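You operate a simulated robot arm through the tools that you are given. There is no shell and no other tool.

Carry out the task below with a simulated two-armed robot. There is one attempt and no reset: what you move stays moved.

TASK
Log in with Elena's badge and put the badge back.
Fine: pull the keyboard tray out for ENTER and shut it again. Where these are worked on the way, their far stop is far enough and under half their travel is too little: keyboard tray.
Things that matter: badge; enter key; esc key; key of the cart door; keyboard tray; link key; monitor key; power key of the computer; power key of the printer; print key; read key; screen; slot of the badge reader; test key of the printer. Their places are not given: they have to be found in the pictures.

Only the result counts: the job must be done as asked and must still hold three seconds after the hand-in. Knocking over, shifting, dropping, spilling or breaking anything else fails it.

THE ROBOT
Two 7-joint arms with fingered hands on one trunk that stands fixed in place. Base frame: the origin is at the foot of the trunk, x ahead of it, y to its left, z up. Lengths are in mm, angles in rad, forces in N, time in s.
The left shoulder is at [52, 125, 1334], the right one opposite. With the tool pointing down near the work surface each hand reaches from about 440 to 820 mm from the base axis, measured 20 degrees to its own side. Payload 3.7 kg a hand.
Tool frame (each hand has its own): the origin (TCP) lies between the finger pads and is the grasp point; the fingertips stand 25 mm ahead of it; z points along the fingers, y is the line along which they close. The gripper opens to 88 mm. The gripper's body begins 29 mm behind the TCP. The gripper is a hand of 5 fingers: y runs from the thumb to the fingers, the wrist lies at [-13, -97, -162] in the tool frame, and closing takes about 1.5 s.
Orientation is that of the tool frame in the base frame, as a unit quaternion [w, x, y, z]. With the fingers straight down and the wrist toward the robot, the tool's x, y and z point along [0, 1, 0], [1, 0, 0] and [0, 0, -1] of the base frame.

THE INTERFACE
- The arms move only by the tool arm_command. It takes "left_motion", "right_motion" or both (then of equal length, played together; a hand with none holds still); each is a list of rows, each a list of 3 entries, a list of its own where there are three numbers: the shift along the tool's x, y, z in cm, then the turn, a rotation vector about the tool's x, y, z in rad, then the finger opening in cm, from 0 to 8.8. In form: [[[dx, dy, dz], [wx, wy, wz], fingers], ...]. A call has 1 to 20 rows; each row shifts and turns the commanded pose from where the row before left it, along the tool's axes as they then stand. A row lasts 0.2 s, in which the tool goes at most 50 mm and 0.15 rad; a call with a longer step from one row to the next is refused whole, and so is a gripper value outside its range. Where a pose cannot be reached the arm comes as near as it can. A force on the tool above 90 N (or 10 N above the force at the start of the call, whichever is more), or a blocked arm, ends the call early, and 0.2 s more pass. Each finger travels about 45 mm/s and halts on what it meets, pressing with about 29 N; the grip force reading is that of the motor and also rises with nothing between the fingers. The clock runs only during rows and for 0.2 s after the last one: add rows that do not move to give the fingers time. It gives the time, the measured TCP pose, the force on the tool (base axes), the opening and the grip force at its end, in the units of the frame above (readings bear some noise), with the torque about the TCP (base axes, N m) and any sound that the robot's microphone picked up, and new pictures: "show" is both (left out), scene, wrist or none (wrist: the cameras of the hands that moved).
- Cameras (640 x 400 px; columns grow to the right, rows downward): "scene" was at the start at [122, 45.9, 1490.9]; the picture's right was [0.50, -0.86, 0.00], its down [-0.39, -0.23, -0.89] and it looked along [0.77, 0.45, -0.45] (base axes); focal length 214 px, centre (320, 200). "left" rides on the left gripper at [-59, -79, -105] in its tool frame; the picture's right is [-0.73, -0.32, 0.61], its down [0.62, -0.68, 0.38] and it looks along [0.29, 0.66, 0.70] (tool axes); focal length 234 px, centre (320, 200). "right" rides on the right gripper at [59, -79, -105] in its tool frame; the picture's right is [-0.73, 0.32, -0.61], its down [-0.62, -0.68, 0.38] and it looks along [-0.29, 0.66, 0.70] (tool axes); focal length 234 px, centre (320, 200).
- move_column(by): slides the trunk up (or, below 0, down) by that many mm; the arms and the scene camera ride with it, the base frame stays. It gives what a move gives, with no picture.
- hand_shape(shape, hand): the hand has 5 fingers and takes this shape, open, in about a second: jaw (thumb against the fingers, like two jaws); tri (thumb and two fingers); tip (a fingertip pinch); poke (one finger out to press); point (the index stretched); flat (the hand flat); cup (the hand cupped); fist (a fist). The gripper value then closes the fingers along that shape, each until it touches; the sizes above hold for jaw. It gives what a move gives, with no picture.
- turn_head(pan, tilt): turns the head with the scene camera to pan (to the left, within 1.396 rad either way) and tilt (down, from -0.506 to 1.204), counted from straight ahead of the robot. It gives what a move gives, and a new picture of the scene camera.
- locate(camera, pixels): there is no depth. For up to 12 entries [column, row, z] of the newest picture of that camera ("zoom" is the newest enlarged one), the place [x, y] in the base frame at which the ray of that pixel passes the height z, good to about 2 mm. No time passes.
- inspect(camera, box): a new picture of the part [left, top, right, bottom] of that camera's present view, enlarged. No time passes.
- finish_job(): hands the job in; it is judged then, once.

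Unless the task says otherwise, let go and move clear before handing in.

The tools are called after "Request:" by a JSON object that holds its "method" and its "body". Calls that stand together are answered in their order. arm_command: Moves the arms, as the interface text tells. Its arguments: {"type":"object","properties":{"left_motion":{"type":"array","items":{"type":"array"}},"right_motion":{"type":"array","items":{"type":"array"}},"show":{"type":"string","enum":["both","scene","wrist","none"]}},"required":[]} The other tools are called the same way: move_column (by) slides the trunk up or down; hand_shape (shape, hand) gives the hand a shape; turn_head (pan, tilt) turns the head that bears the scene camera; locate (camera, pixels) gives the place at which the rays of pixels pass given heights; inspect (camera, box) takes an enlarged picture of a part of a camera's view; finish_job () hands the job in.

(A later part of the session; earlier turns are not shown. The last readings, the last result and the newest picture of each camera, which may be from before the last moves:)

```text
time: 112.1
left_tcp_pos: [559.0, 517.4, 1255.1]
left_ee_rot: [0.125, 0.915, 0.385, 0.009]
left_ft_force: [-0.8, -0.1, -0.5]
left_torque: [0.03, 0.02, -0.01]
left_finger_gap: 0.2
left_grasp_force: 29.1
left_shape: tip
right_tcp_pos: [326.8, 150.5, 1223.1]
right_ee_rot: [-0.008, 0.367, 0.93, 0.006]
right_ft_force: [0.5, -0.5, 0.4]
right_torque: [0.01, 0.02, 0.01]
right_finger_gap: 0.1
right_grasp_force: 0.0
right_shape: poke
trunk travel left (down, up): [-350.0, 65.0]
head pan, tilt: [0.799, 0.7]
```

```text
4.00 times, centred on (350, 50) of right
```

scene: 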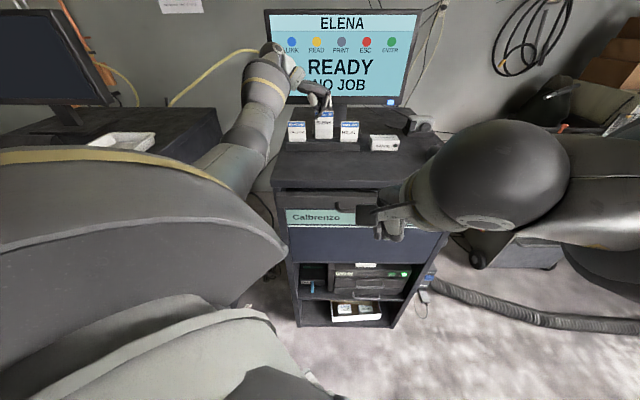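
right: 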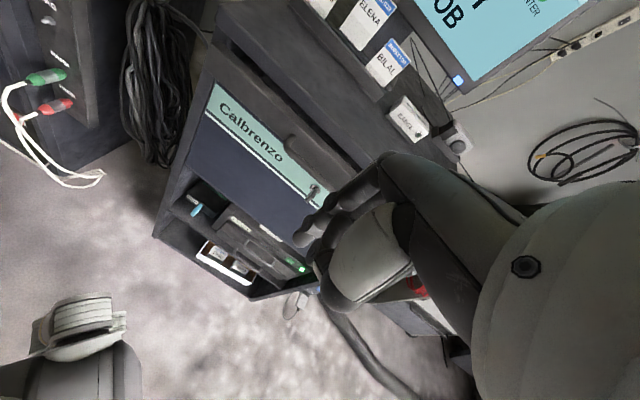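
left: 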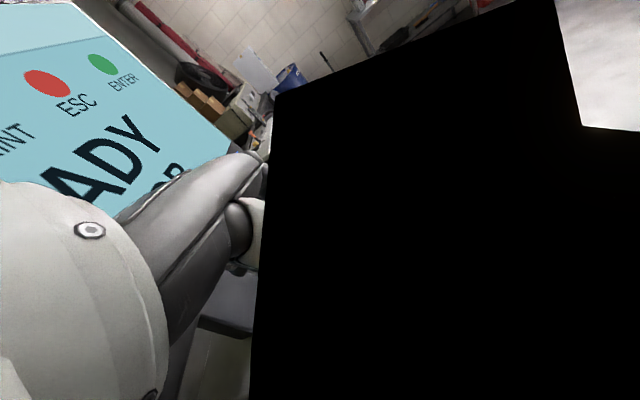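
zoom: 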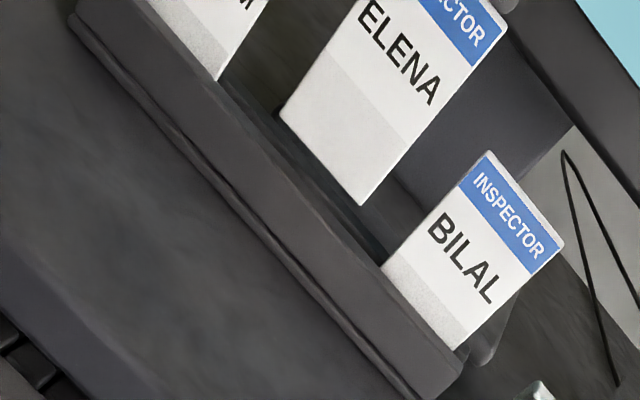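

Request:
{"method": "locate", "body": {"camera": "scene", "pixels": [[333.3, 111.15, 1264], [315, 111.15, 1264], [333.3, 111.15, 1260], [315, 111.15, 1260], [332.3, 130.7, 1178], [315.6, 130.8, 1178], [332.3, 130.7, 1174], [315.6, 130.8, 1174]]}}

Request:
{"method": "locate", "body": {"camera": "right", "pixels": [[340.5, 28.75, 1178], [360, 51.25, 1178], [340.5, 28.75, 1174], [360, 51.25, 1174], [391.75, 37.5, 1235], [411, 60.5, 1235]]}}

```text
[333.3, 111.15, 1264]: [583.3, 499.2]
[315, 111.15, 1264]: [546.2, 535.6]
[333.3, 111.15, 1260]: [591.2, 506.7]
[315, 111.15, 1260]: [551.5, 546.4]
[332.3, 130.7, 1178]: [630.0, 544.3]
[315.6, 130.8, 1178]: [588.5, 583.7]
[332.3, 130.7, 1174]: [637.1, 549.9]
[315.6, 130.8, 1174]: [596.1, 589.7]
```

```text
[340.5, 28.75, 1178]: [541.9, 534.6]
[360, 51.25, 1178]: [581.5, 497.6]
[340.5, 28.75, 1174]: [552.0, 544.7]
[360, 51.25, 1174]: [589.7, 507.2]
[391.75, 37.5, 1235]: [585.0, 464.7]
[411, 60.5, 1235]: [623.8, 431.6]
```

Solving the two views relative to the lip edge: the badge bottom is ~9 mm above the lip and ~3 mm behind its rear edge — right over the slot; it needs ~2 mm to the left. I'll shift and lower 7 mm.

Request:
{"method": "arm_command", "body": {"left_motion": [[[0, -0.194, -0.047], [0, 0, 0], 0], [[0.028, -0.082, 0.34], [0, 0, 0], 0], [[0.028, -0.082, 0.34], [0, 0, 0], 0], [[0, 0, 0], [0, 0, 0], 0], [[0, 0, 0], [0, 0, 0], 0]], "show": "none"}}

Request:
{"method": "inspect", "body": {"camera": "right", "box": [310, 0, 406, 80]}}

Request:
{"method": "inspect", "body": {"camera": "scene", "box": [304, 128, 344, 153]}}

Request:
{"method": "inspect", "body": {"camera": "scene", "box": [276, 90, 372, 150]}}

```text
time: 113.3
left_tcp_pos: [557.0, 519.1, 1247.8]
left_ee_rot: [0.125, 0.915, 0.384, 0.01]
left_ft_force: [-0.6, 0.3, -0.2]
left_torque: [-0.01, 0.0, -0.01]
left_finger_gap: 0.2
left_grasp_force: 28.7
left_shape: tip
right_tcp_pos: [327.0, 150.4, 1223.5]
right_ee_rot: [-0.009, 0.367, 0.93, 0.006]
right_ft_force: [-0.1, -0.6, 0.1]
right_torque: [-0.01, -0.01, -0.01]
right_finger_gap: 0.0
right_grasp_force: 0.0
right_shape: poke
trunk travel left (down, up): [-350.0, 65.0]
head pan, tilt: [0.799, 0.7]
```

```text
5.00 times, centred on (358, 40) of right
```

zoom: 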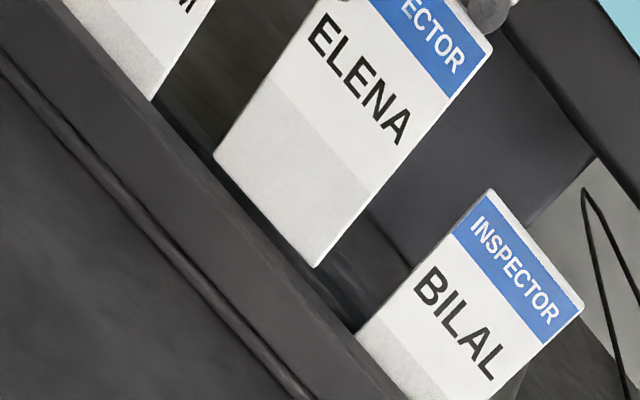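

```text
16.00 times, centred on (324, 140) of scene
```

zoom: 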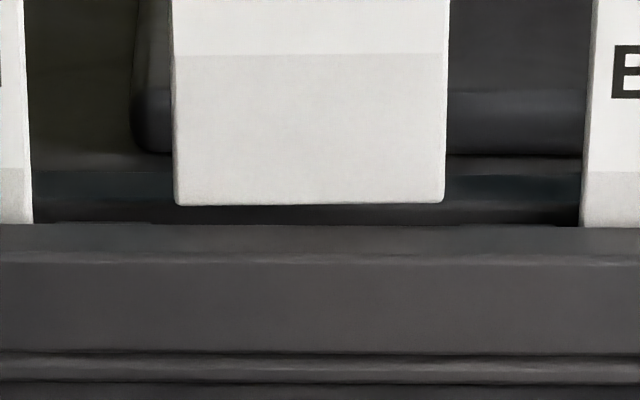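

```text
6.67 times, centred on (324, 120) of scene
```

zoom: 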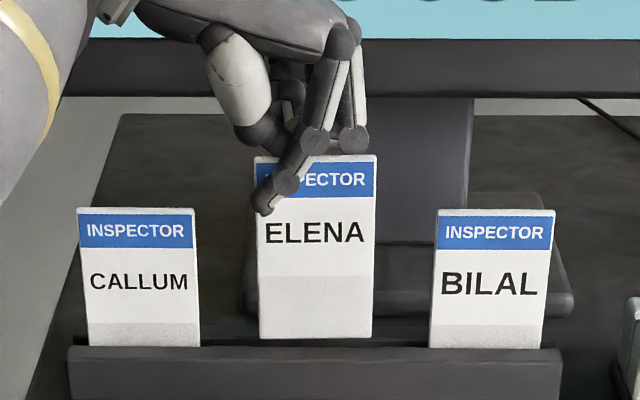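

The badge bottom is ~2 mm above lip level, sitting toward the rear of the ~10 mm slot. I'll move 2.2 mm forward, then lower 6 mm into the slot while watching force.

Request:
{"method": "arm_command", "body": {"left_motion": [[[-0.22, 0, 0.017], [0, 0, 0], 0], [[0.016, -0.047, 0.194], [0, 0, 0], 0], [[0.016, -0.047, 0.194], [0, 0, 0], 0], [[0.016, -0.047, 0.194], [0, 0, 0], 0], [[0, 0, 0], [0, 0, 0], 0]], "show": "none"}}

Request:
{"method": "inspect", "body": {"camera": "right", "box": [310, 0, 406, 80]}}

Request:
{"method": "inspect", "body": {"camera": "scene", "box": [304, 128, 344, 153]}}

Request:
{"method": "inspect", "body": {"camera": "scene", "box": [276, 90, 372, 150]}}

```text
time: 114.5
left_tcp_pos: [557.1, 516.9, 1242.3]
left_ee_rot: [0.126, 0.915, 0.384, 0.01]
left_ft_force: [0.0, 0.5, 1.8]
left_torque: [0.1, 0.0, -0.03]
left_finger_gap: 0.3
left_grasp_force: 29.2
left_shape: tip
right_tcp_pos: [328.6, 150.7, 1224.1]
right_ee_rot: [-0.009, 0.367, 0.93, 0.006]
right_ft_force: [-0.9, -0.1, -0.7]
right_torque: [-0.01, 0.02, 0.02]
right_finger_gap: 0.0
right_grasp_force: 0.1
right_shape: poke
trunk travel left (down, up): [-350.0, 65.0]
head pan, tilt: [0.799, 0.7]
```

```text
5.00 times, centred on (358, 40) of right
```

zoom: 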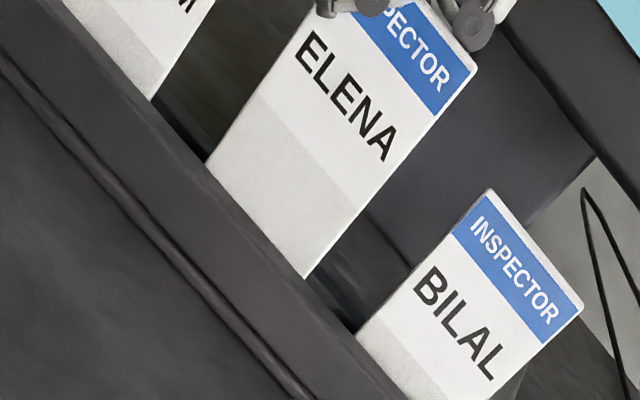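

```text
16.00 times, centred on (324, 140) of scene
```

zoom: 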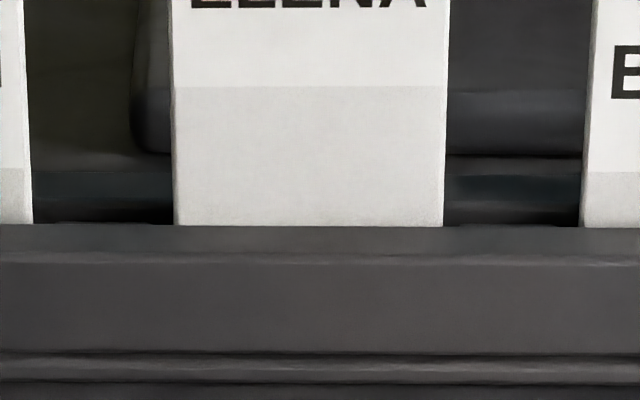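

```text
6.67 times, centred on (324, 120) of scene
```

zoom: 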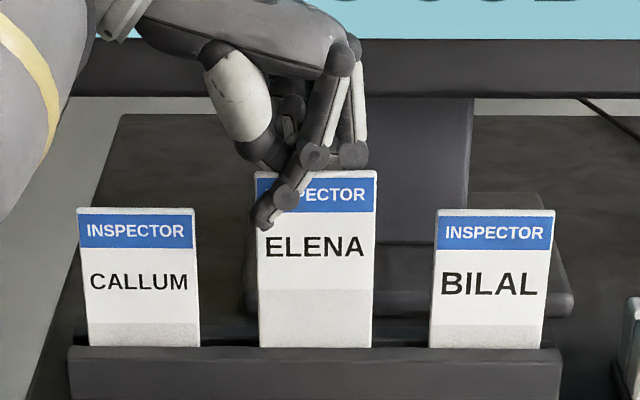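

The bottom edge is now behind the lip in both views. Lowering a further 4 mm, watching force.

Request:
{"method": "arm_command", "body": {"left_motion": [[[0.016, -0.047, 0.194], [0, 0, 0], 0], [[0.016, -0.047, 0.194], [0, 0, 0], 0], [[0, 0, 0], [0, 0, 0], 0]], "show": "none"}}

Request:
{"method": "inspect", "body": {"camera": "right", "box": [310, 0, 406, 80]}}

Request:
{"method": "inspect", "body": {"camera": "scene", "box": [276, 90, 372, 150]}}

```text
time: 115.3
left_tcp_pos: [557.4, 517.8, 1237.2]
left_ee_rot: [0.125, 0.915, 0.384, 0.009]
left_ft_force: [0.8, 1.3, -0.1]
left_torque: [0.03, -0.05, -0.01]
left_finger_gap: 0.4
left_grasp_force: 28.7
left_shape: tip
right_tcp_pos: [327.4, 151.0, 1223.0]
right_ee_rot: [-0.009, 0.367, 0.93, 0.006]
right_ft_force: [-0.2, -0.1, 0.6]
right_torque: [-0.03, -0.01, 0.0]
right_finger_gap: 0.0
right_grasp_force: 0.2
right_shape: poke
trunk travel left (down, up): [-350.0, 65.0]
head pan, tilt: [0.799, 0.7]
```

```text
5.00 times, centred on (358, 40) of right
```

zoom: 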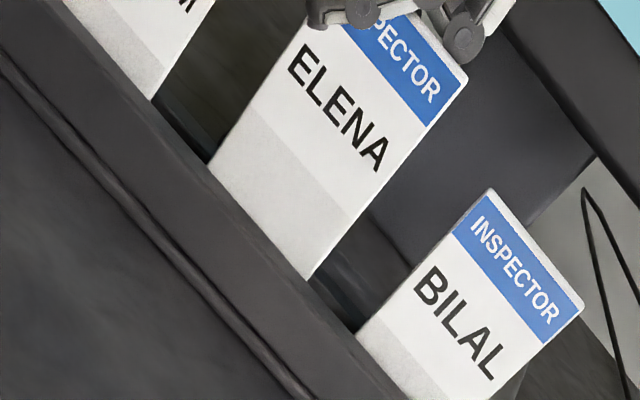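

```text
6.67 times, centred on (324, 120) of scene
```

zoom: 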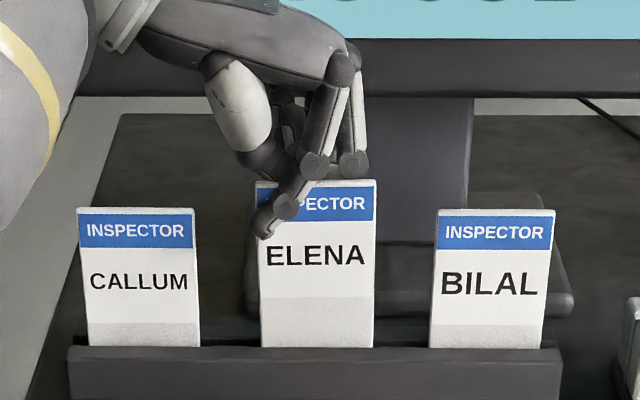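

It keeps sliding in without resistance. Continuing 6 mm.

Request:
{"method": "arm_command", "body": {"left_motion": [[[0.016, -0.047, 0.194], [0, 0, 0], 0], [[0.016, -0.047, 0.194], [0, 0, 0], 0], [[0.016, -0.047, 0.194], [0, 0, 0], 0], [[0, 0, 0], [0, 0, 0], 0]], "show": "none"}}

Request:
{"method": "inspect", "body": {"camera": "scene", "box": [276, 90, 372, 150]}}

```text
time: 116.3
left_tcp_pos: [555.6, 517.6, 1232.3]
left_ee_rot: [0.126, 0.915, 0.384, 0.009]
left_ft_force: [0.7, 0.7, 0.5]
left_torque: [0.05, -0.02, -0.03]
left_finger_gap: 0.1
left_grasp_force: 29.1
left_shape: tip
right_tcp_pos: [329.0, 151.2, 1224.6]
right_ee_rot: [-0.009, 0.367, 0.93, 0.006]
right_ft_force: [0.3, 0.3, -0.3]
right_torque: [-0.01, -0.01, 0.02]
right_finger_gap: 0.0
right_grasp_force: 0.1
right_shape: poke
trunk travel left (down, up): [-350.0, 65.0]
head pan, tilt: [0.799, 0.7]
```

```text
6.67 times, centred on (324, 120) of scene
```

zoom: 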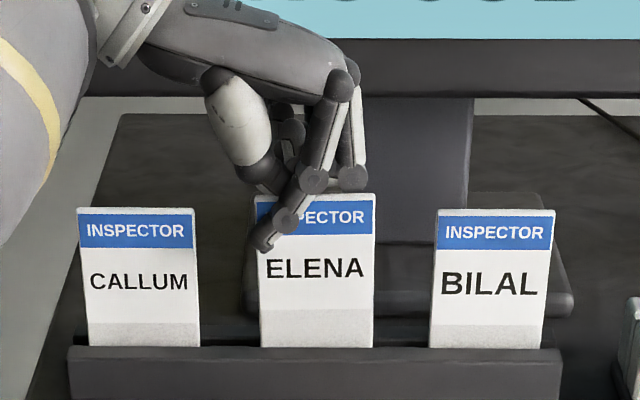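

About 7 mm remain to neighbour height. Lowering 5 mm.

Request:
{"method": "arm_command", "body": {"left_motion": [[[0.016, -0.047, 0.194], [0, 0, 0], 0], [[0.016, -0.047, 0.194], [0, 0, 0], 0], [[0.008, -0.024, 0.097], [0, 0, 0], 0], [[0, 0, 0], [0, 0, 0], 0]], "show": "none"}}

Request:
{"method": "inspect", "body": {"camera": "scene", "box": [276, 90, 372, 150]}}

Request:
{"method": "inspect", "body": {"camera": "right", "box": [290, 0, 418, 80]}}

```text
time: 117.3
left_tcp_pos: [555.7, 517.4, 1227.2]
left_ee_rot: [0.125, 0.915, 0.384, 0.01]
left_ft_force: [1.0, 1.2, 0.2]
left_torque: [0.03, -0.07, 0.02]
left_finger_gap: 0.5
left_grasp_force: 29.4
left_shape: tip
right_tcp_pos: [328.7, 152.0, 1223.6]
right_ee_rot: [-0.009, 0.367, 0.93, 0.006]
right_ft_force: [0.9, 0.1, -0.1]
right_torque: [0.01, 0.01, -0.03]
right_finger_gap: 0.0
right_grasp_force: 0.0
right_shape: poke
trunk travel left (down, up): [-350.0, 65.0]
head pan, tilt: [0.799, 0.7]
```

```text
6.67 times, centred on (324, 120) of scene
```

zoom: 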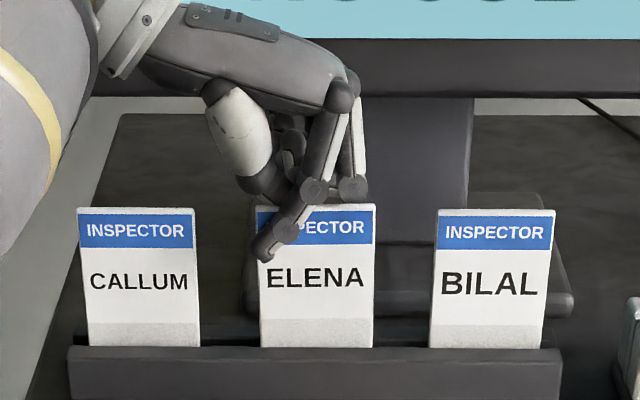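

```text
5.00 times, centred on (354, 40) of right
```

zoom: 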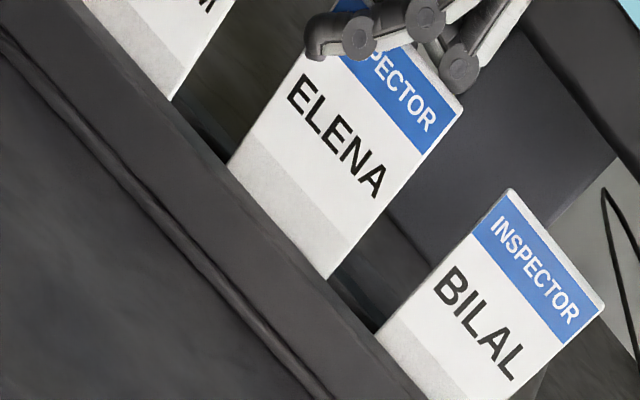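

Only ~2 mm remain. Lowering 2 mm and checking force.

Request:
{"method": "arm_command", "body": {"left_motion": [[[0.008, -0.024, 0.097], [0, 0, 0], 0], [[0.008, -0.024, 0.097], [0, 0, 0], 0], [[0, 0, 0], [0, 0, 0], 0]], "show": "none"}}

Request:
{"method": "inspect", "body": {"camera": "scene", "box": [276, 90, 372, 150]}}

```text
time: 118.1
left_tcp_pos: [555.9, 518.3, 1224.7]
left_ee_rot: [0.126, 0.915, 0.384, 0.009]
left_ft_force: [0.2, 1.7, 0.6]
left_torque: [0.07, -0.04, 0.0]
left_finger_gap: 0.1
left_grasp_force: 28.9
left_shape: tip
right_tcp_pos: [328.3, 150.9, 1224.6]
right_ee_rot: [-0.01, 0.367, 0.93, 0.006]
right_ft_force: [-0.8, -0.8, -0.7]
right_torque: [0.02, -0.02, -0.05]
right_finger_gap: 0.0
right_grasp_force: 0.0
right_shape: poke
trunk travel left (down, up): [-350.0, 65.0]
head pan, tilt: [0.799, 0.7]
```

```text
6.67 times, centred on (324, 120) of scene
```

zoom: 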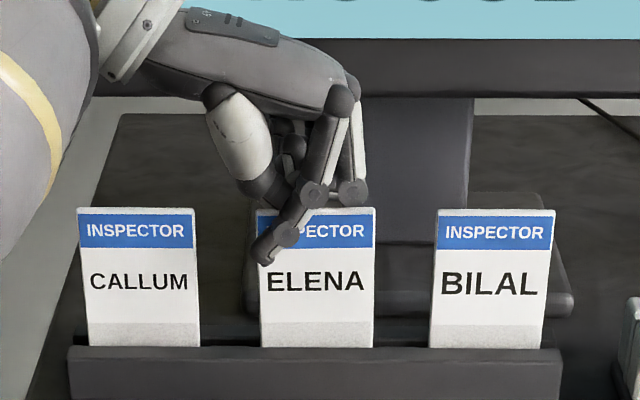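

The badge is level with its neighbours. I'll begin releasing: a small 6 mm opening first, watching the badge.

Request:
{"method": "arm_command", "body": {"left_motion": [[[0, 0, 0], [0, 0, 0], 0.3], [[0, 0, 0], [0, 0, 0], 0.6], [[0, 0, 0], [0, 0, 0], 0.6], [[0, 0, 0], [0, 0, 0], 0.6]], "show": "none"}}

Request:
{"method": "inspect", "body": {"camera": "scene", "box": [292, 95, 356, 145]}}

Request:
{"method": "inspect", "body": {"camera": "right", "box": [310, 0, 406, 60]}}

```text
time: 119.1
left_tcp_pos: [555.5, 516.4, 1226.5]
left_ee_rot: [0.125, 0.915, 0.385, 0.01]
left_ft_force: [2.2, 0.5, 4.9]
left_torque: [0.07, 0.07, -0.47]
left_finger_gap: 3.2
left_grasp_force: 0.1
left_shape: tip
right_tcp_pos: [326.5, 151.5, 1223.9]
right_ee_rot: [-0.008, 0.367, 0.93, 0.006]
right_ft_force: [0.2, 0.1, 0.2]
right_torque: [0.01, 0.0, -0.03]
right_finger_gap: 0.1
right_grasp_force: 0.1
right_shape: poke
trunk travel left (down, up): [-350.0, 65.0]
head pan, tilt: [0.799, 0.7]
```

```text
8.00 times, centred on (324, 120) of scene
```

zoom: 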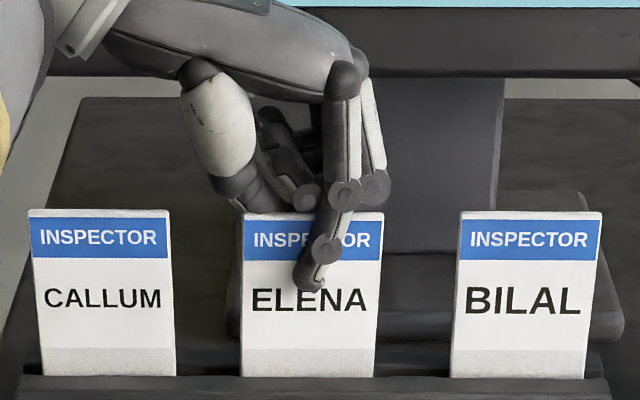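

```text
6.67 times, centred on (358, 30) of right
```

zoom: 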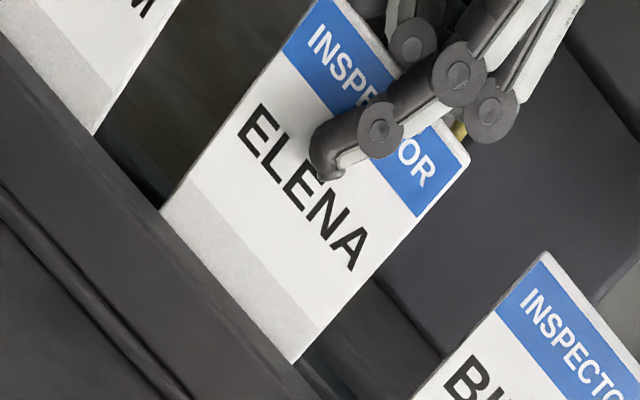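

The fingers release but torque about the vertical (−0.47 N·m) shows they'd twist the card; turning the hand clockwise relieves this. I'll rotate a little at a time.

Request:
{"method": "arm_command", "body": {"left_motion": [[[0, 0, 0], [0.008, -0.0235, 0.097], 0.6], [[0, 0, 0], [0.008, -0.0235, 0.097], 0.6], [[0, 0, 0], [0, 0, 0], 0.6]], "show": "none"}}

Request:
{"method": "inspect", "body": {"camera": "scene", "box": [292, 95, 356, 145]}}

Request:
{"method": "inspect", "body": {"camera": "right", "box": [310, 0, 406, 60]}}

```text
time: 119.9
left_tcp_pos: [556.1, 517.6, 1225.8]
left_ee_rot: [0.125, 0.949, 0.289, -0.003]
left_ft_force: [1.3, 2.5, 5.0]
left_torque: [0.09, -0.18, -0.08]
left_finger_gap: 5.3
left_grasp_force: 0.1
left_shape: tip
right_tcp_pos: [328.2, 151.1, 1223.6]
right_ee_rot: [-0.008, 0.367, 0.93, 0.006]
right_ft_force: [0.6, 0.5, -0.3]
right_torque: [0.01, 0.01, -0.02]
right_finger_gap: 0.0
right_grasp_force: 0.1
right_shape: poke
trunk travel left (down, up): [-350.0, 65.0]
head pan, tilt: [0.799, 0.7]
```

```text
8.00 times, centred on (324, 120) of scene
```

zoom: 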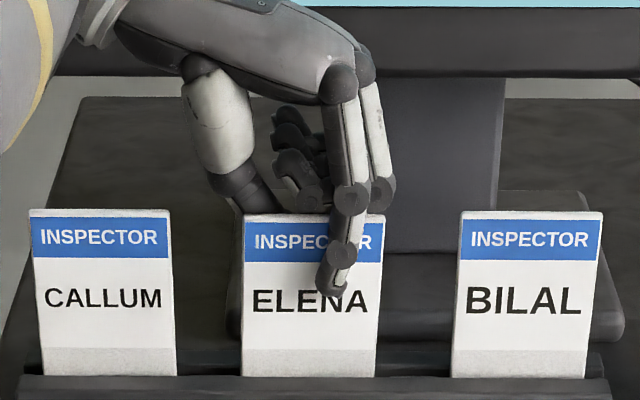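

```text
6.67 times, centred on (358, 30) of right
```

zoom: 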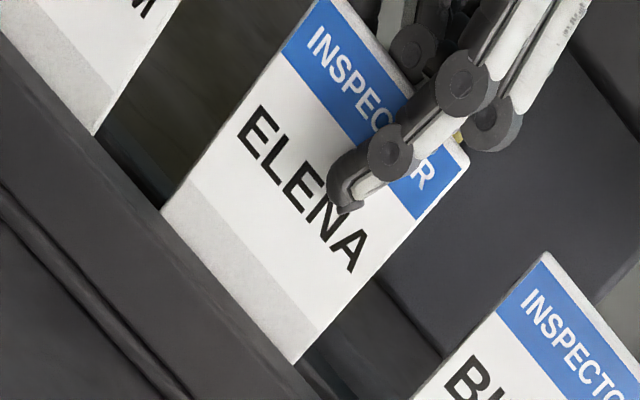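

The torque eased and the badge stayed put. Continuing to rotate clockwise and open in small steps.

Request:
{"method": "arm_command", "body": {"left_motion": [[[0, 0, 0], [0.008, -0.0235, 0.097], 0.9], [[0, 0, 0], [0.008, -0.0235, 0.097], 1.2], [[0, 0, 0], [0, 0, 0], 1.5], [[0, 0, 0], [0, 0, 0], 1.5]], "show": "none"}}

Request:
{"method": "inspect", "body": {"camera": "scene", "box": [292, 95, 356, 145]}}

Request:
{"method": "inspect", "body": {"camera": "right", "box": [310, 0, 406, 60]}}

```text
time: 120.9
left_tcp_pos: [545.4, 512.5, 1225.4]
left_ee_rot: [0.125, 0.968, 0.218, -0.014]
left_ft_force: [2.7, 0.9, 1.5]
left_torque: [0.04, -0.23, -0.14]
left_finger_gap: 13.0
left_grasp_force: 0.1
left_shape: tip
left hand out of reach, approached as far as the arm can: row 1, 2
right_tcp_pos: [328.0, 150.7, 1223.1]
right_ee_rot: [-0.011, 0.368, 0.93, 0.005]
right_ft_force: [0.7, -0.4, 0.6]
right_torque: [0.01, 0.02, 0.02]
right_finger_gap: 0.1
right_grasp_force: 0.1
right_shape: poke
trunk travel left (down, up): [-350.0, 65.0]
head pan, tilt: [0.799, 0.7]
```

```text
8.00 times, centred on (324, 120) of scene
```

zoom: 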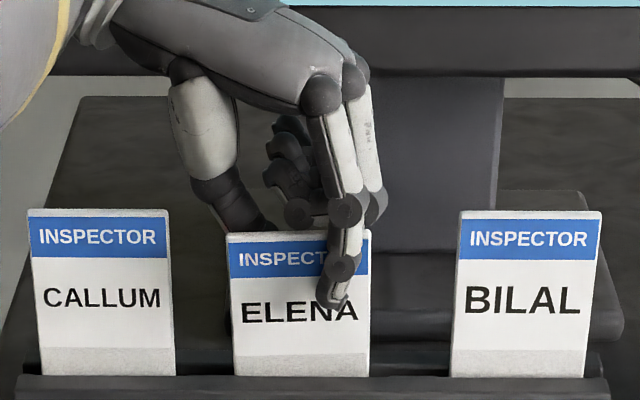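

```text
6.67 times, centred on (358, 30) of right
```

zoom: 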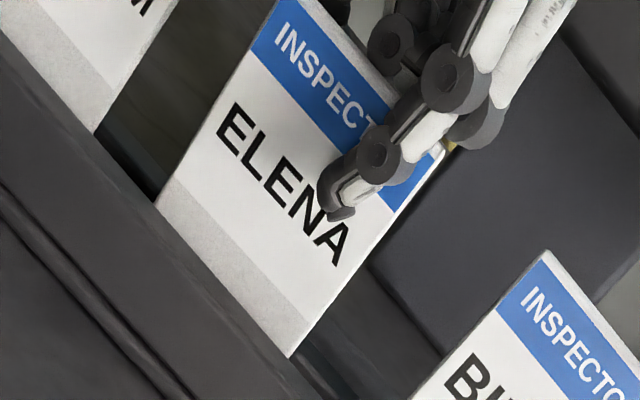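

The arm hit its limit and pulled the badge top forward a little; it is still in its pocket. I'll open the fingers further now (index to front-right, thumb to back-left) so they leave the card.

Request:
{"method": "arm_command", "body": {"left_motion": [[[0, 0, 0], [0, 0, 0], 2.0], [[0, 0, 0], [0, 0, 0], 2.5], [[0, 0, 0], [0, 0, 0], 3.0], [[0, 0, 0], [0, 0, 0], 3.0]], "show": "none"}}

Request:
{"method": "inspect", "body": {"camera": "scene", "box": [292, 95, 356, 145]}}

Request:
{"method": "inspect", "body": {"camera": "right", "box": [310, 0, 406, 60]}}

```text
time: 121.9
left_tcp_pos: [545.4, 512.7, 1226.5]
left_ee_rot: [0.125, 0.968, 0.219, -0.013]
left_ft_force: [3.3, 0.9, 0.9]
left_torque: [0.07, -0.15, -0.13]
left_finger_gap: 27.5
left_grasp_force: 0.1
left_shape: tip
right_tcp_pos: [327.3, 150.8, 1224.1]
right_ee_rot: [-0.009, 0.368, 0.93, 0.006]
right_ft_force: [0.6, 0.2, 0.1]
right_torque: [-0.02, -0.01, 0.0]
right_finger_gap: 0.0
right_grasp_force: 0.0
right_shape: poke
trunk travel left (down, up): [-350.0, 65.0]
head pan, tilt: [0.799, 0.7]
```

```text
8.00 times, centred on (324, 120) of scene
```

zoom: 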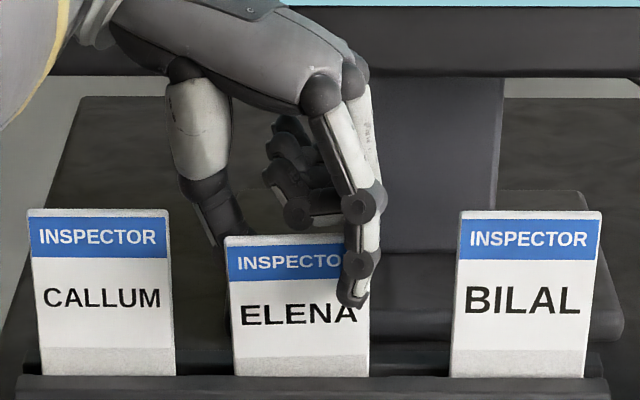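

```text
6.67 times, centred on (358, 30) of right
```

zoom: 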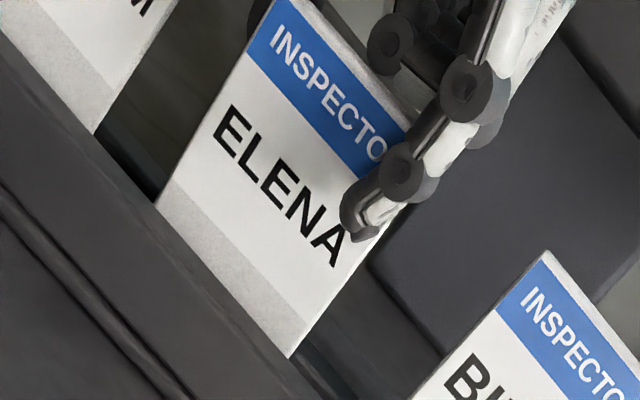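

The fingers are sliding off. Opening further to 60 mm.

Request:
{"method": "arm_command", "body": {"left_motion": [[[0, 0, 0], [0, 0, 0], 4.0], [[0, 0, 0], [0, 0, 0], 5.0], [[0, 0, 0], [0, 0, 0], 6.0], [[0, 0, 0], [0, 0, 0], 6.0]], "show": "none"}}

Request:
{"method": "inspect", "body": {"camera": "scene", "box": [292, 95, 356, 145]}}

Request:
{"method": "inspect", "body": {"camera": "right", "box": [310, 0, 406, 60]}}

```text
time: 122.9
left_tcp_pos: [543.6, 513.1, 1225.4]
left_ee_rot: [0.124, 0.968, 0.219, -0.013]
left_ft_force: [-0.3, -1.1, -0.6]
left_torque: [-0.03, 0.0, 0.0]
left_finger_gap: 59.5
left_grasp_force: 0.1
left_shape: tip
right_tcp_pos: [328.0, 150.9, 1224.0]
right_ee_rot: [-0.008, 0.367, 0.93, 0.006]
right_ft_force: [-0.7, -0.4, 0.4]
right_torque: [0.02, -0.03, 0.01]
right_finger_gap: 0.0
right_grasp_force: 0.1
right_shape: poke
trunk travel left (down, up): [-350.0, 65.0]
head pan, tilt: [0.799, 0.7]
```

```text
8.00 times, centred on (324, 120) of scene
```

zoom: 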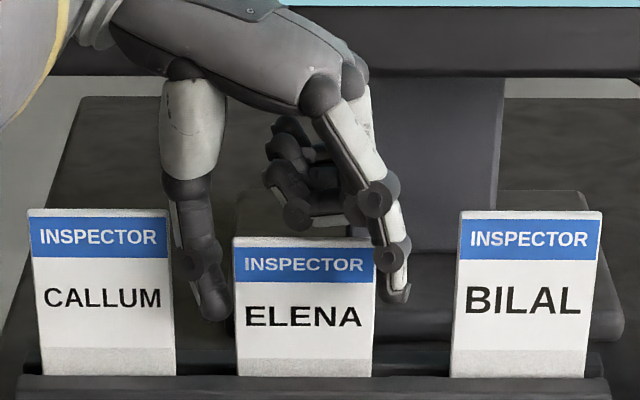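

```text
6.67 times, centred on (358, 30) of right
```

zoom: 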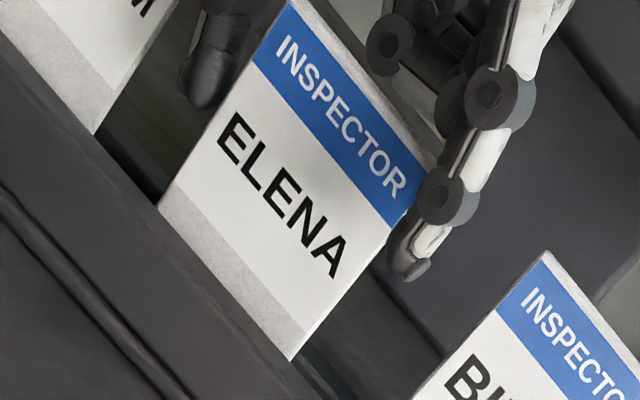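

The fingers are off; the badge stands in its pocket but leans forward ~15° and is ~4 mm left. I'll lift the hand straight up, then come back with the proper orientation to straighten it gently.

Request:
{"method": "arm_command", "body": {"left_motion": [[[-0.08, 0.24, -0.97], [0, 0, 0], 6.0], [[-0.16, 0.47, -1.94], [0, 0, 0], 6.0], [[-0.245, 0.707, -2.9], [0, 0, 0], 6.0], [[-0.245, 0.707, -2.9], [0, 0, 0], 6.0], [[-0.245, 0.707, -2.9], [0, 0, 0], 6.0], [[0, 0, 0], [0, 0, 0], 6.0]]}}

Request:
{"method": "inspect", "body": {"camera": "scene", "box": [276, 90, 372, 150]}}

Request:
{"method": "inspect", "body": {"camera": "right", "box": [270, 0, 430, 80]}}

```text
time: 124.3
left_tcp_pos: [534.9, 507.7, 1333.1]
left_ee_rot: [0.123, 0.968, 0.22, -0.007]
left_ft_force: [-0.2, 0.3, 0.0]
left_torque: [0.04, 0.01, 0.0]
left_finger_gap: 59.9
left_grasp_force: 0.0
left_shape: tip
left hand out of reach, approached as far as the arm can: row 3, 4, 5
right_tcp_pos: [328.5, 150.7, 1223.9]
right_ee_rot: [-0.009, 0.367, 0.93, 0.006]
right_ft_force: [-0.4, 0.3, -0.4]
right_torque: [0.0, 0.0, -0.03]
right_finger_gap: 0.0
right_grasp_force: 0.0
right_shape: poke
trunk travel left (down, up): [-350.0, 65.0]
head pan, tilt: [0.799, 0.7]
```

scene: 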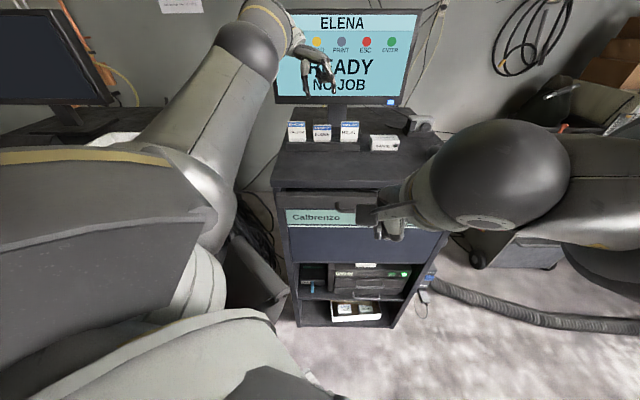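
left: 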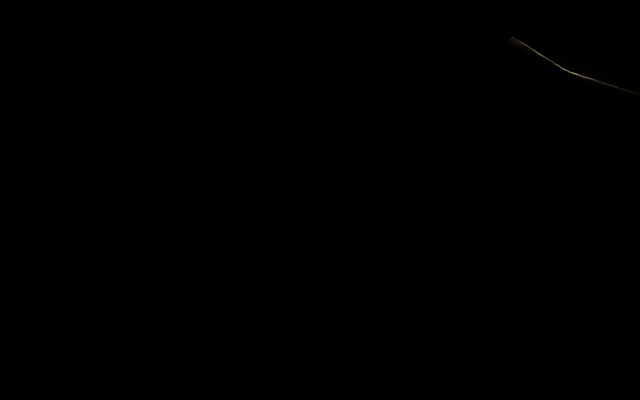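

```text
6.67 times, centred on (324, 120) of scene
```

zoom: 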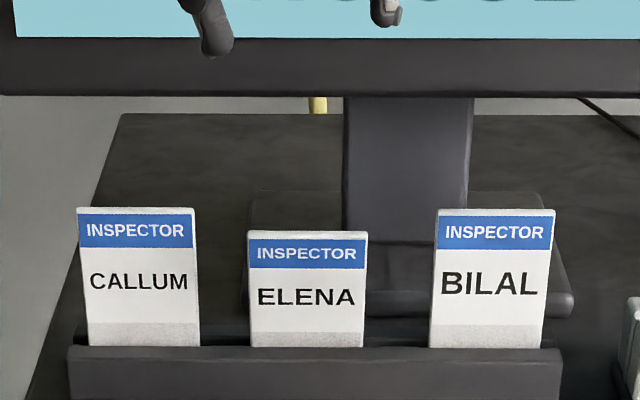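

```text
4.00 times, centred on (350, 40) of right
```

zoom: 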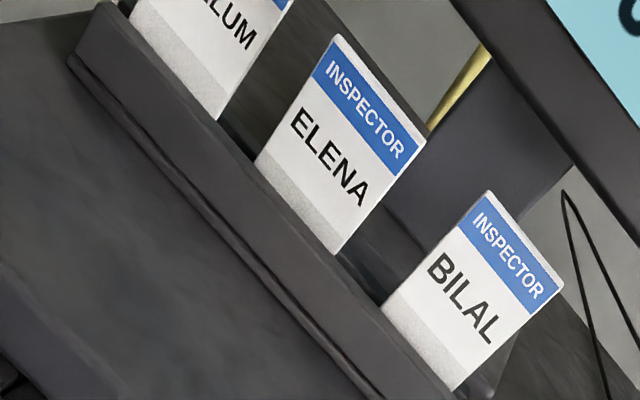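

ELENA stands stably in its pocket leaning forward ~18°. I'll restore the left hand to vertical and turn it back to +45° yaw above the rack.

Request:
{"method": "arm_command", "body": {"left_motion": [[[0, 0, 0], [0.1188, 0.0412, 0], 7.0], [[0, 0, 0], [0.1188, 0.0412, 0], 7.0], [[0, 0, 0], [0, 0, -0.1364], 7.0], [[0, 0, 0], [0, 0, -0.1364], 7.0], [[0, 0, 0], [0, 0, -0.1364], 7.0], [[0, 0, 0], [0, 0, -0.1364], 7.0], [[0, 0, 0], [0, 0, -0.1364], 7.0], [[0, 0, 0], [0, 0, -0.1364], 7.0], [[0, 0, 0], [0, 0, -0.1364], 7.0], [[0, 0, 0], [0, 0, -0.1364], 7.0], [[0, 0, 0], [0, 0, -0.1364], 7.0], [[0, 0, 0], [0, 0, -0.1364], 7.0], [[0, 0, 0], [0, 0, -0.1364], 7.0], [[0, 0, 0], [0, 0, -0.1364], 7.0], [[0, 0, 0], [0, 0, -0.1364], 7.0], [[0, 0, 0], [0, 0, -0.1364], 7.0], [[0, 0, 0], [0, 0, 0], 7.0]]}}

```text
time: 126.8
left_tcp_pos: [611.8, 565.3, 1375.4]
left_ee_rot: [0.001, 0.671, 0.741, -0.011]
left_ft_force: [-38.4, -50.2, -3.9]
left_torque: [2.4, -1.94, 0.99]
left_finger_gap: 69.9
left_grasp_force: 0.0
left_shape: tip
left hand out of reach, approached as far as the arm can: row 1, 2, 3, 4, 5, 6, 7, 8, 9, 10, 11, 12
right_tcp_pos: [318.2, 143.0, 1227.9]
right_ee_rot: [-0.007, 0.366, 0.931, 0.011]
right_ft_force: [-0.7, 0.1, 0.4]
right_torque: [-0.01, -0.03, 0.0]
right_finger_gap: 0.0
right_grasp_force: 0.0
right_shape: poke
trunk travel left (down, up): [-350.0, 65.0]
head pan, tilt: [0.799, 0.7]
stopped in row 12 (left hand): the force on the tool passed its limit at 94 N (the readings are from after the stop); the commanded pose is now the measured one
```

scene: 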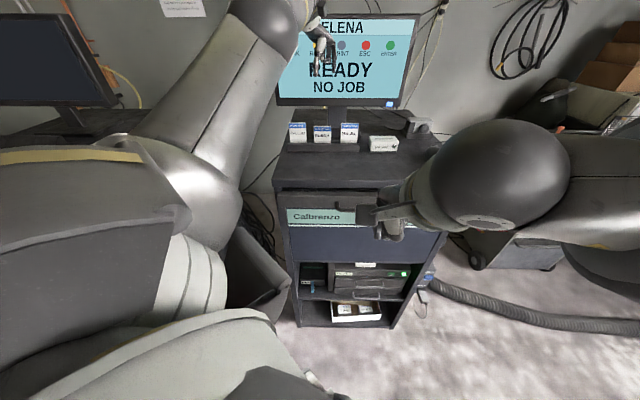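
left: 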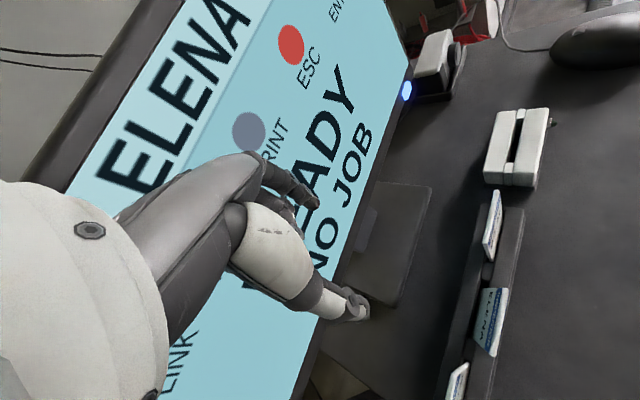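

The turn went out of reach and the hand drifted into the monitor (94 N stop). I'll back off immediately toward me and check the monitor.

Request:
{"method": "arm_command", "body": {"left_motion": [[[-0.6, -0.8, 0], [0, 0, 0], 7.0], [[-1.9, -2.32, -0.5], [0, 0, 0], 7.0], [[-1.9, -2.32, -0.5], [0, 0, 0], 7.0], [[0, 0, 0], [0, 0, 0], 7.0]]}}

Request:
{"method": "inspect", "body": {"camera": "scene", "box": [250, 0, 440, 160]}}

Request:
{"method": "inspect", "body": {"camera": "scene", "box": [276, 90, 372, 150]}}

```text
time: 127.8
left_tcp_pos: [609.5, 565.7, 1399.6]
left_ee_rot: [-0.001, 0.666, 0.746, -0.01]
left_ft_force: [-17.4, -10.9, -6.6]
left_torque: [0.22, -0.8, 0.64]
left_finger_gap: 69.8
left_grasp_force: 0.0
left_shape: tip
left hand out of reach, approached as far as the arm can: row 1, 2, 3
right_tcp_pos: [324.3, 149.4, 1224.3]
right_ee_rot: [-0.008, 0.367, 0.93, 0.007]
right_ft_force: [-0.1, 0.5, 0.3]
right_torque: [-0.01, -0.02, 0.02]
right_finger_gap: 0.0
right_grasp_force: 0.0
right_shape: poke
trunk travel left (down, up): [-350.0, 65.0]
head pan, tilt: [0.799, 0.7]
```

scene: 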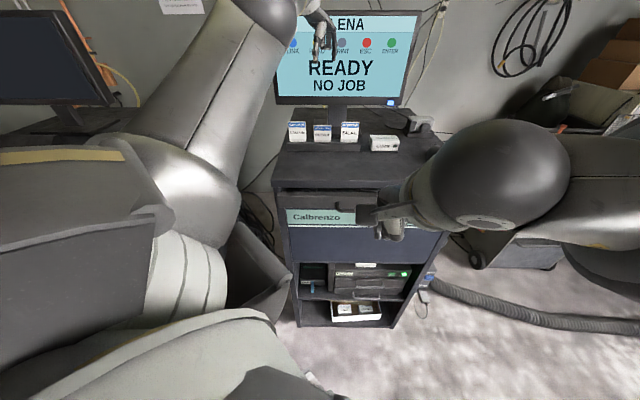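
left: 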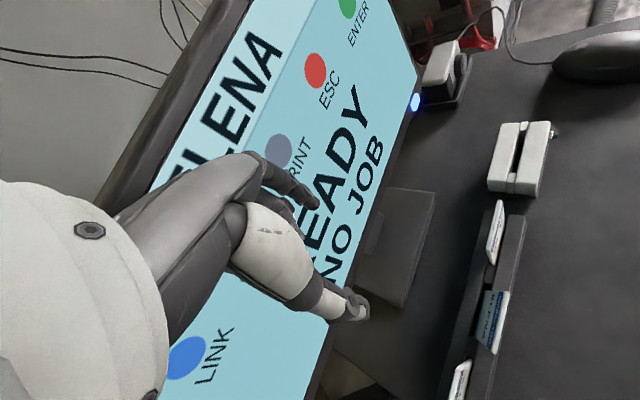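

```text
2.50 times, centred on (345, 80) of scene
```

zoom: 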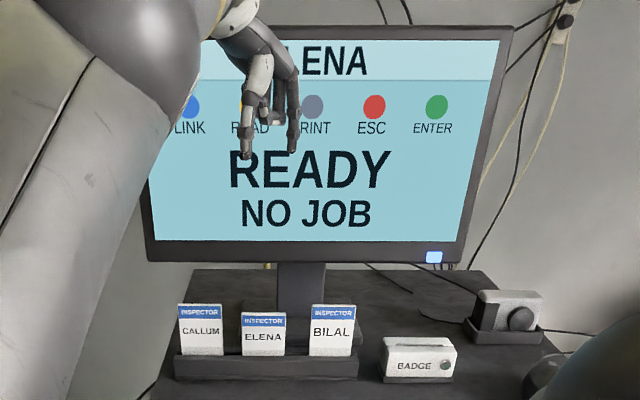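

```text
6.67 times, centred on (324, 120) of scene
```

zoom: 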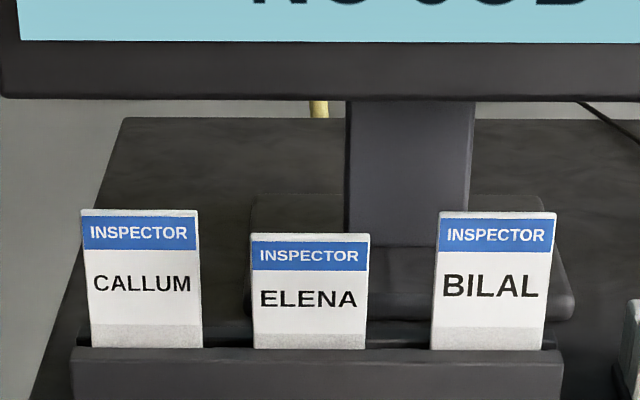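

The scene shows monitor and badges unmoved relative to each other, but the hand still presses. I'll retreat while turning the yaw toward +45°, a pose known to be reachable.

Request:
{"method": "arm_command", "body": {"left_motion": [[[-0.9, -1.2, 0], [0, 0, -0.13], 7.0], [[-0.7, -1.3, 0], [0, 0, -0.13], 7.0], [[-0.5, -1.4, 0], [0, 0, -0.13], 7.0], [[-0.3, -1.5, 0], [0, 0, -0.13], 7.0], [[0, 0, 0], [0, 0, 0], 7.0]]}}

Request:
{"method": "inspect", "body": {"camera": "scene", "box": [250, 0, 440, 160]}}

```text
time: 129.0
left_tcp_pos: [623.3, 560.4, 1429.7]
left_ee_rot: [-0.004, 0.453, 0.891, -0.01]
left_ft_force: [-7.5, -13.3, -3.2]
left_torque: [0.1, -0.03, -0.3]
left_finger_gap: 70.1
left_grasp_force: 0.0
left_shape: tip
left hand out of reach, approached as far as the arm can: row 1, 2, 3, 4
right_tcp_pos: [327.7, 149.0, 1224.4]
right_ee_rot: [-0.008, 0.366, 0.93, 0.009]
right_ft_force: [-0.3, -0.8, -0.2]
right_torque: [-0.01, 0.01, 0.04]
right_finger_gap: 0.0
right_grasp_force: 0.0
right_shape: poke
trunk travel left (down, up): [-350.0, 65.0]
head pan, tilt: [0.799, 0.7]
```

scene: 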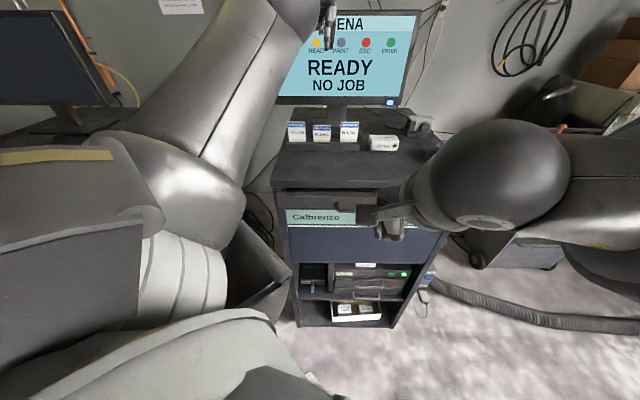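
left: 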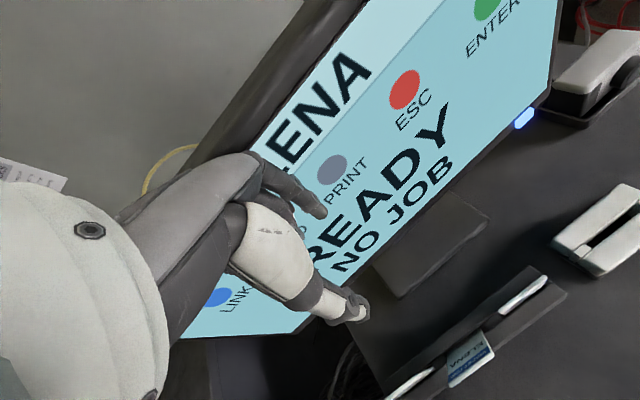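

```text
2.50 times, centred on (345, 80) of scene
```

zoom: 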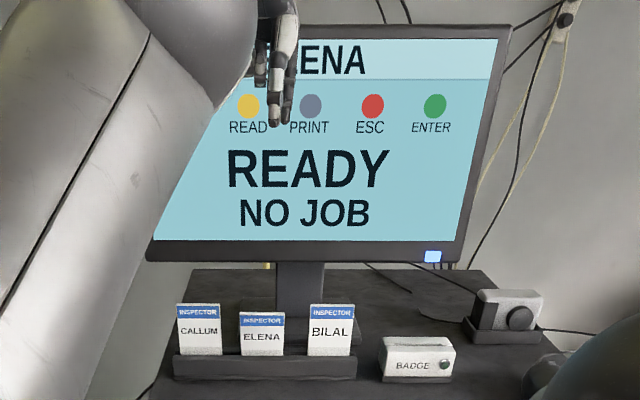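

The arm is stretched nearly straight and the open index finger touches the screen. First I'll close the fingers to relieve the contact without moving the arm.

Request:
{"method": "arm_command", "body": {"left_motion": [[[0, 0, 0], [0, 0, 0], 5.0], [[0, 0, 0], [0, 0, 0], 3.0], [[0, 0, 0], [0, 0, 0], 1.5], [[0, 0, 0], [0, 0, 0], 1.5]], "show": "scene"}}

```text
time: 130.0
left_tcp_pos: [622.8, 564.5, 1427.4]
left_ee_rot: [-0.005, 0.452, 0.892, -0.012]
left_ft_force: [-2.6, -1.6, 0.3]
left_torque: [0.09, -0.08, 0.06]
left_finger_gap: 15.0
left_grasp_force: 0.1
left_shape: tip
right_tcp_pos: [328.2, 150.8, 1224.6]
right_ee_rot: [-0.008, 0.367, 0.93, 0.007]
right_ft_force: [-0.2, 0.2, -0.4]
right_torque: [-0.02, 0.0, -0.02]
right_finger_gap: 0.2
right_grasp_force: 0.0
right_shape: poke
trunk travel left (down, up): [-350.0, 65.0]
head pan, tilt: [0.799, 0.7]
```

scene: 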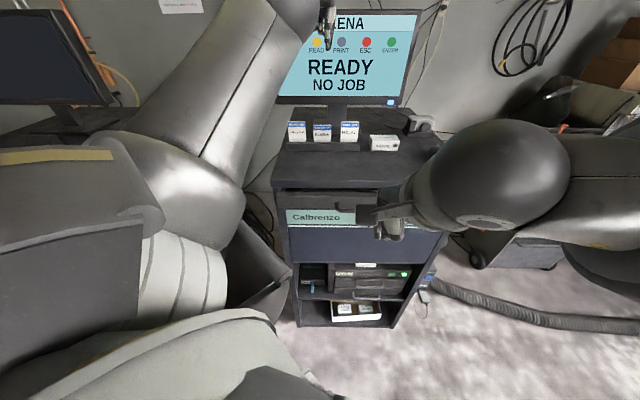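

Contact is relieved. Now I retreat along −y while pitching the hand slightly forward so the elbow can bend.

Request:
{"method": "arm_command", "body": {"left_motion": [[[0, -2.0, 0], [-0.08, 0, 0], 1.5], [[0, -3.0, 0], [-0.08, 0, 0], 1.5], [[0, -3.0, 0.5], [-0.08, 0, 0], 1.5], [[0, 0, 0], [0, 0, 0], 1.5]]}}

```text
time: 131.0
left_tcp_pos: [642.6, 570.0, 1473.7]
left_ee_rot: [0.048, 0.45, 0.887, 0.093]
left_ft_force: [-39.1, -34.9, -12.5]
left_torque: [0.27, -0.45, 0.4]
left_finger_gap: 12.1
left_grasp_force: 0.1
left_shape: tip
left hand out of reach, approached as far as the arm can: row 1, 2, 3
right_tcp_pos: [320.9, 145.3, 1226.2]
right_ee_rot: [-0.007, 0.367, 0.93, 0.01]
right_ft_force: [0.6, -0.3, -0.4]
right_torque: [0.02, -0.03, -0.04]
right_finger_gap: 0.0
right_grasp_force: 0.1
right_shape: poke
trunk travel left (down, up): [-350.0, 65.0]
head pan, tilt: [0.799, 0.7]
```

scene: 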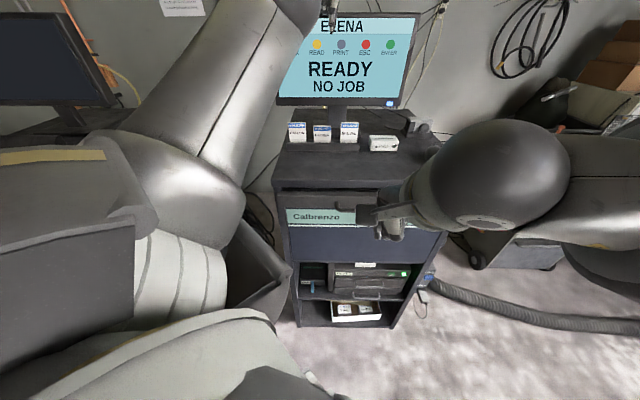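
left: 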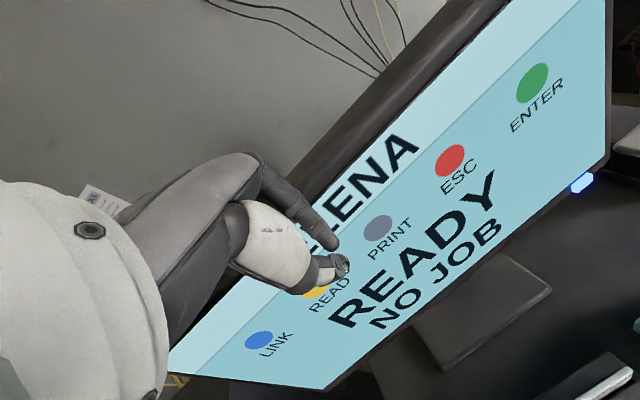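

The arm moves the wrong way when pitching. I'll undo that pitch and command straight downward/back in small steps, watching the force.

Request:
{"method": "arm_command", "body": {"left_motion": [[[0, -0.5, 1.5], [0.1, 0, 0], 1.5], [[0, -0.5, 2.0], [0.1, 0, 0], 1.5], [[0, 0, 0], [0, 0, 0], 1.5]]}}

```text
time: 131.8
left_tcp_pos: [628.8, 562.0, 1432.0]
left_ee_rot: [0.006, 0.454, 0.891, 0.009]
left_ft_force: [-19.4, -22.1, 11.3]
left_torque: [1.32, -1.13, 0.09]
left_finger_gap: 14.9
left_grasp_force: 0.0
left_shape: tip
left hand out of reach, approached as far as the arm can: row 1, 2
right_tcp_pos: [323.1, 145.1, 1226.7]
right_ee_rot: [-0.008, 0.367, 0.93, 0.01]
right_ft_force: [0.0, 0.2, 0.5]
right_torque: [-0.01, 0.03, 0.0]
right_finger_gap: 0.0
right_grasp_force: 0.0
right_shape: poke
trunk travel left (down, up): [-350.0, 65.0]
head pan, tilt: [0.799, 0.7]
```

scene: 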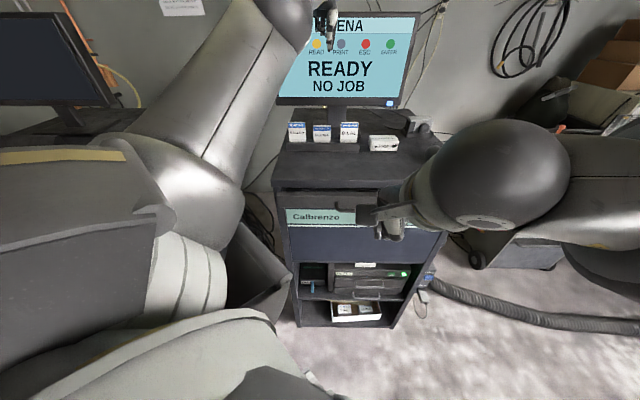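
left: 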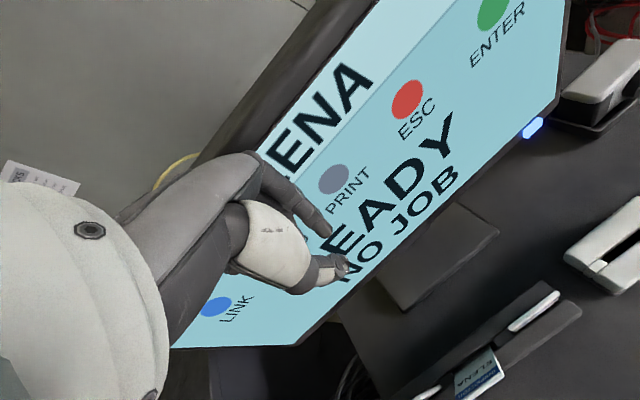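

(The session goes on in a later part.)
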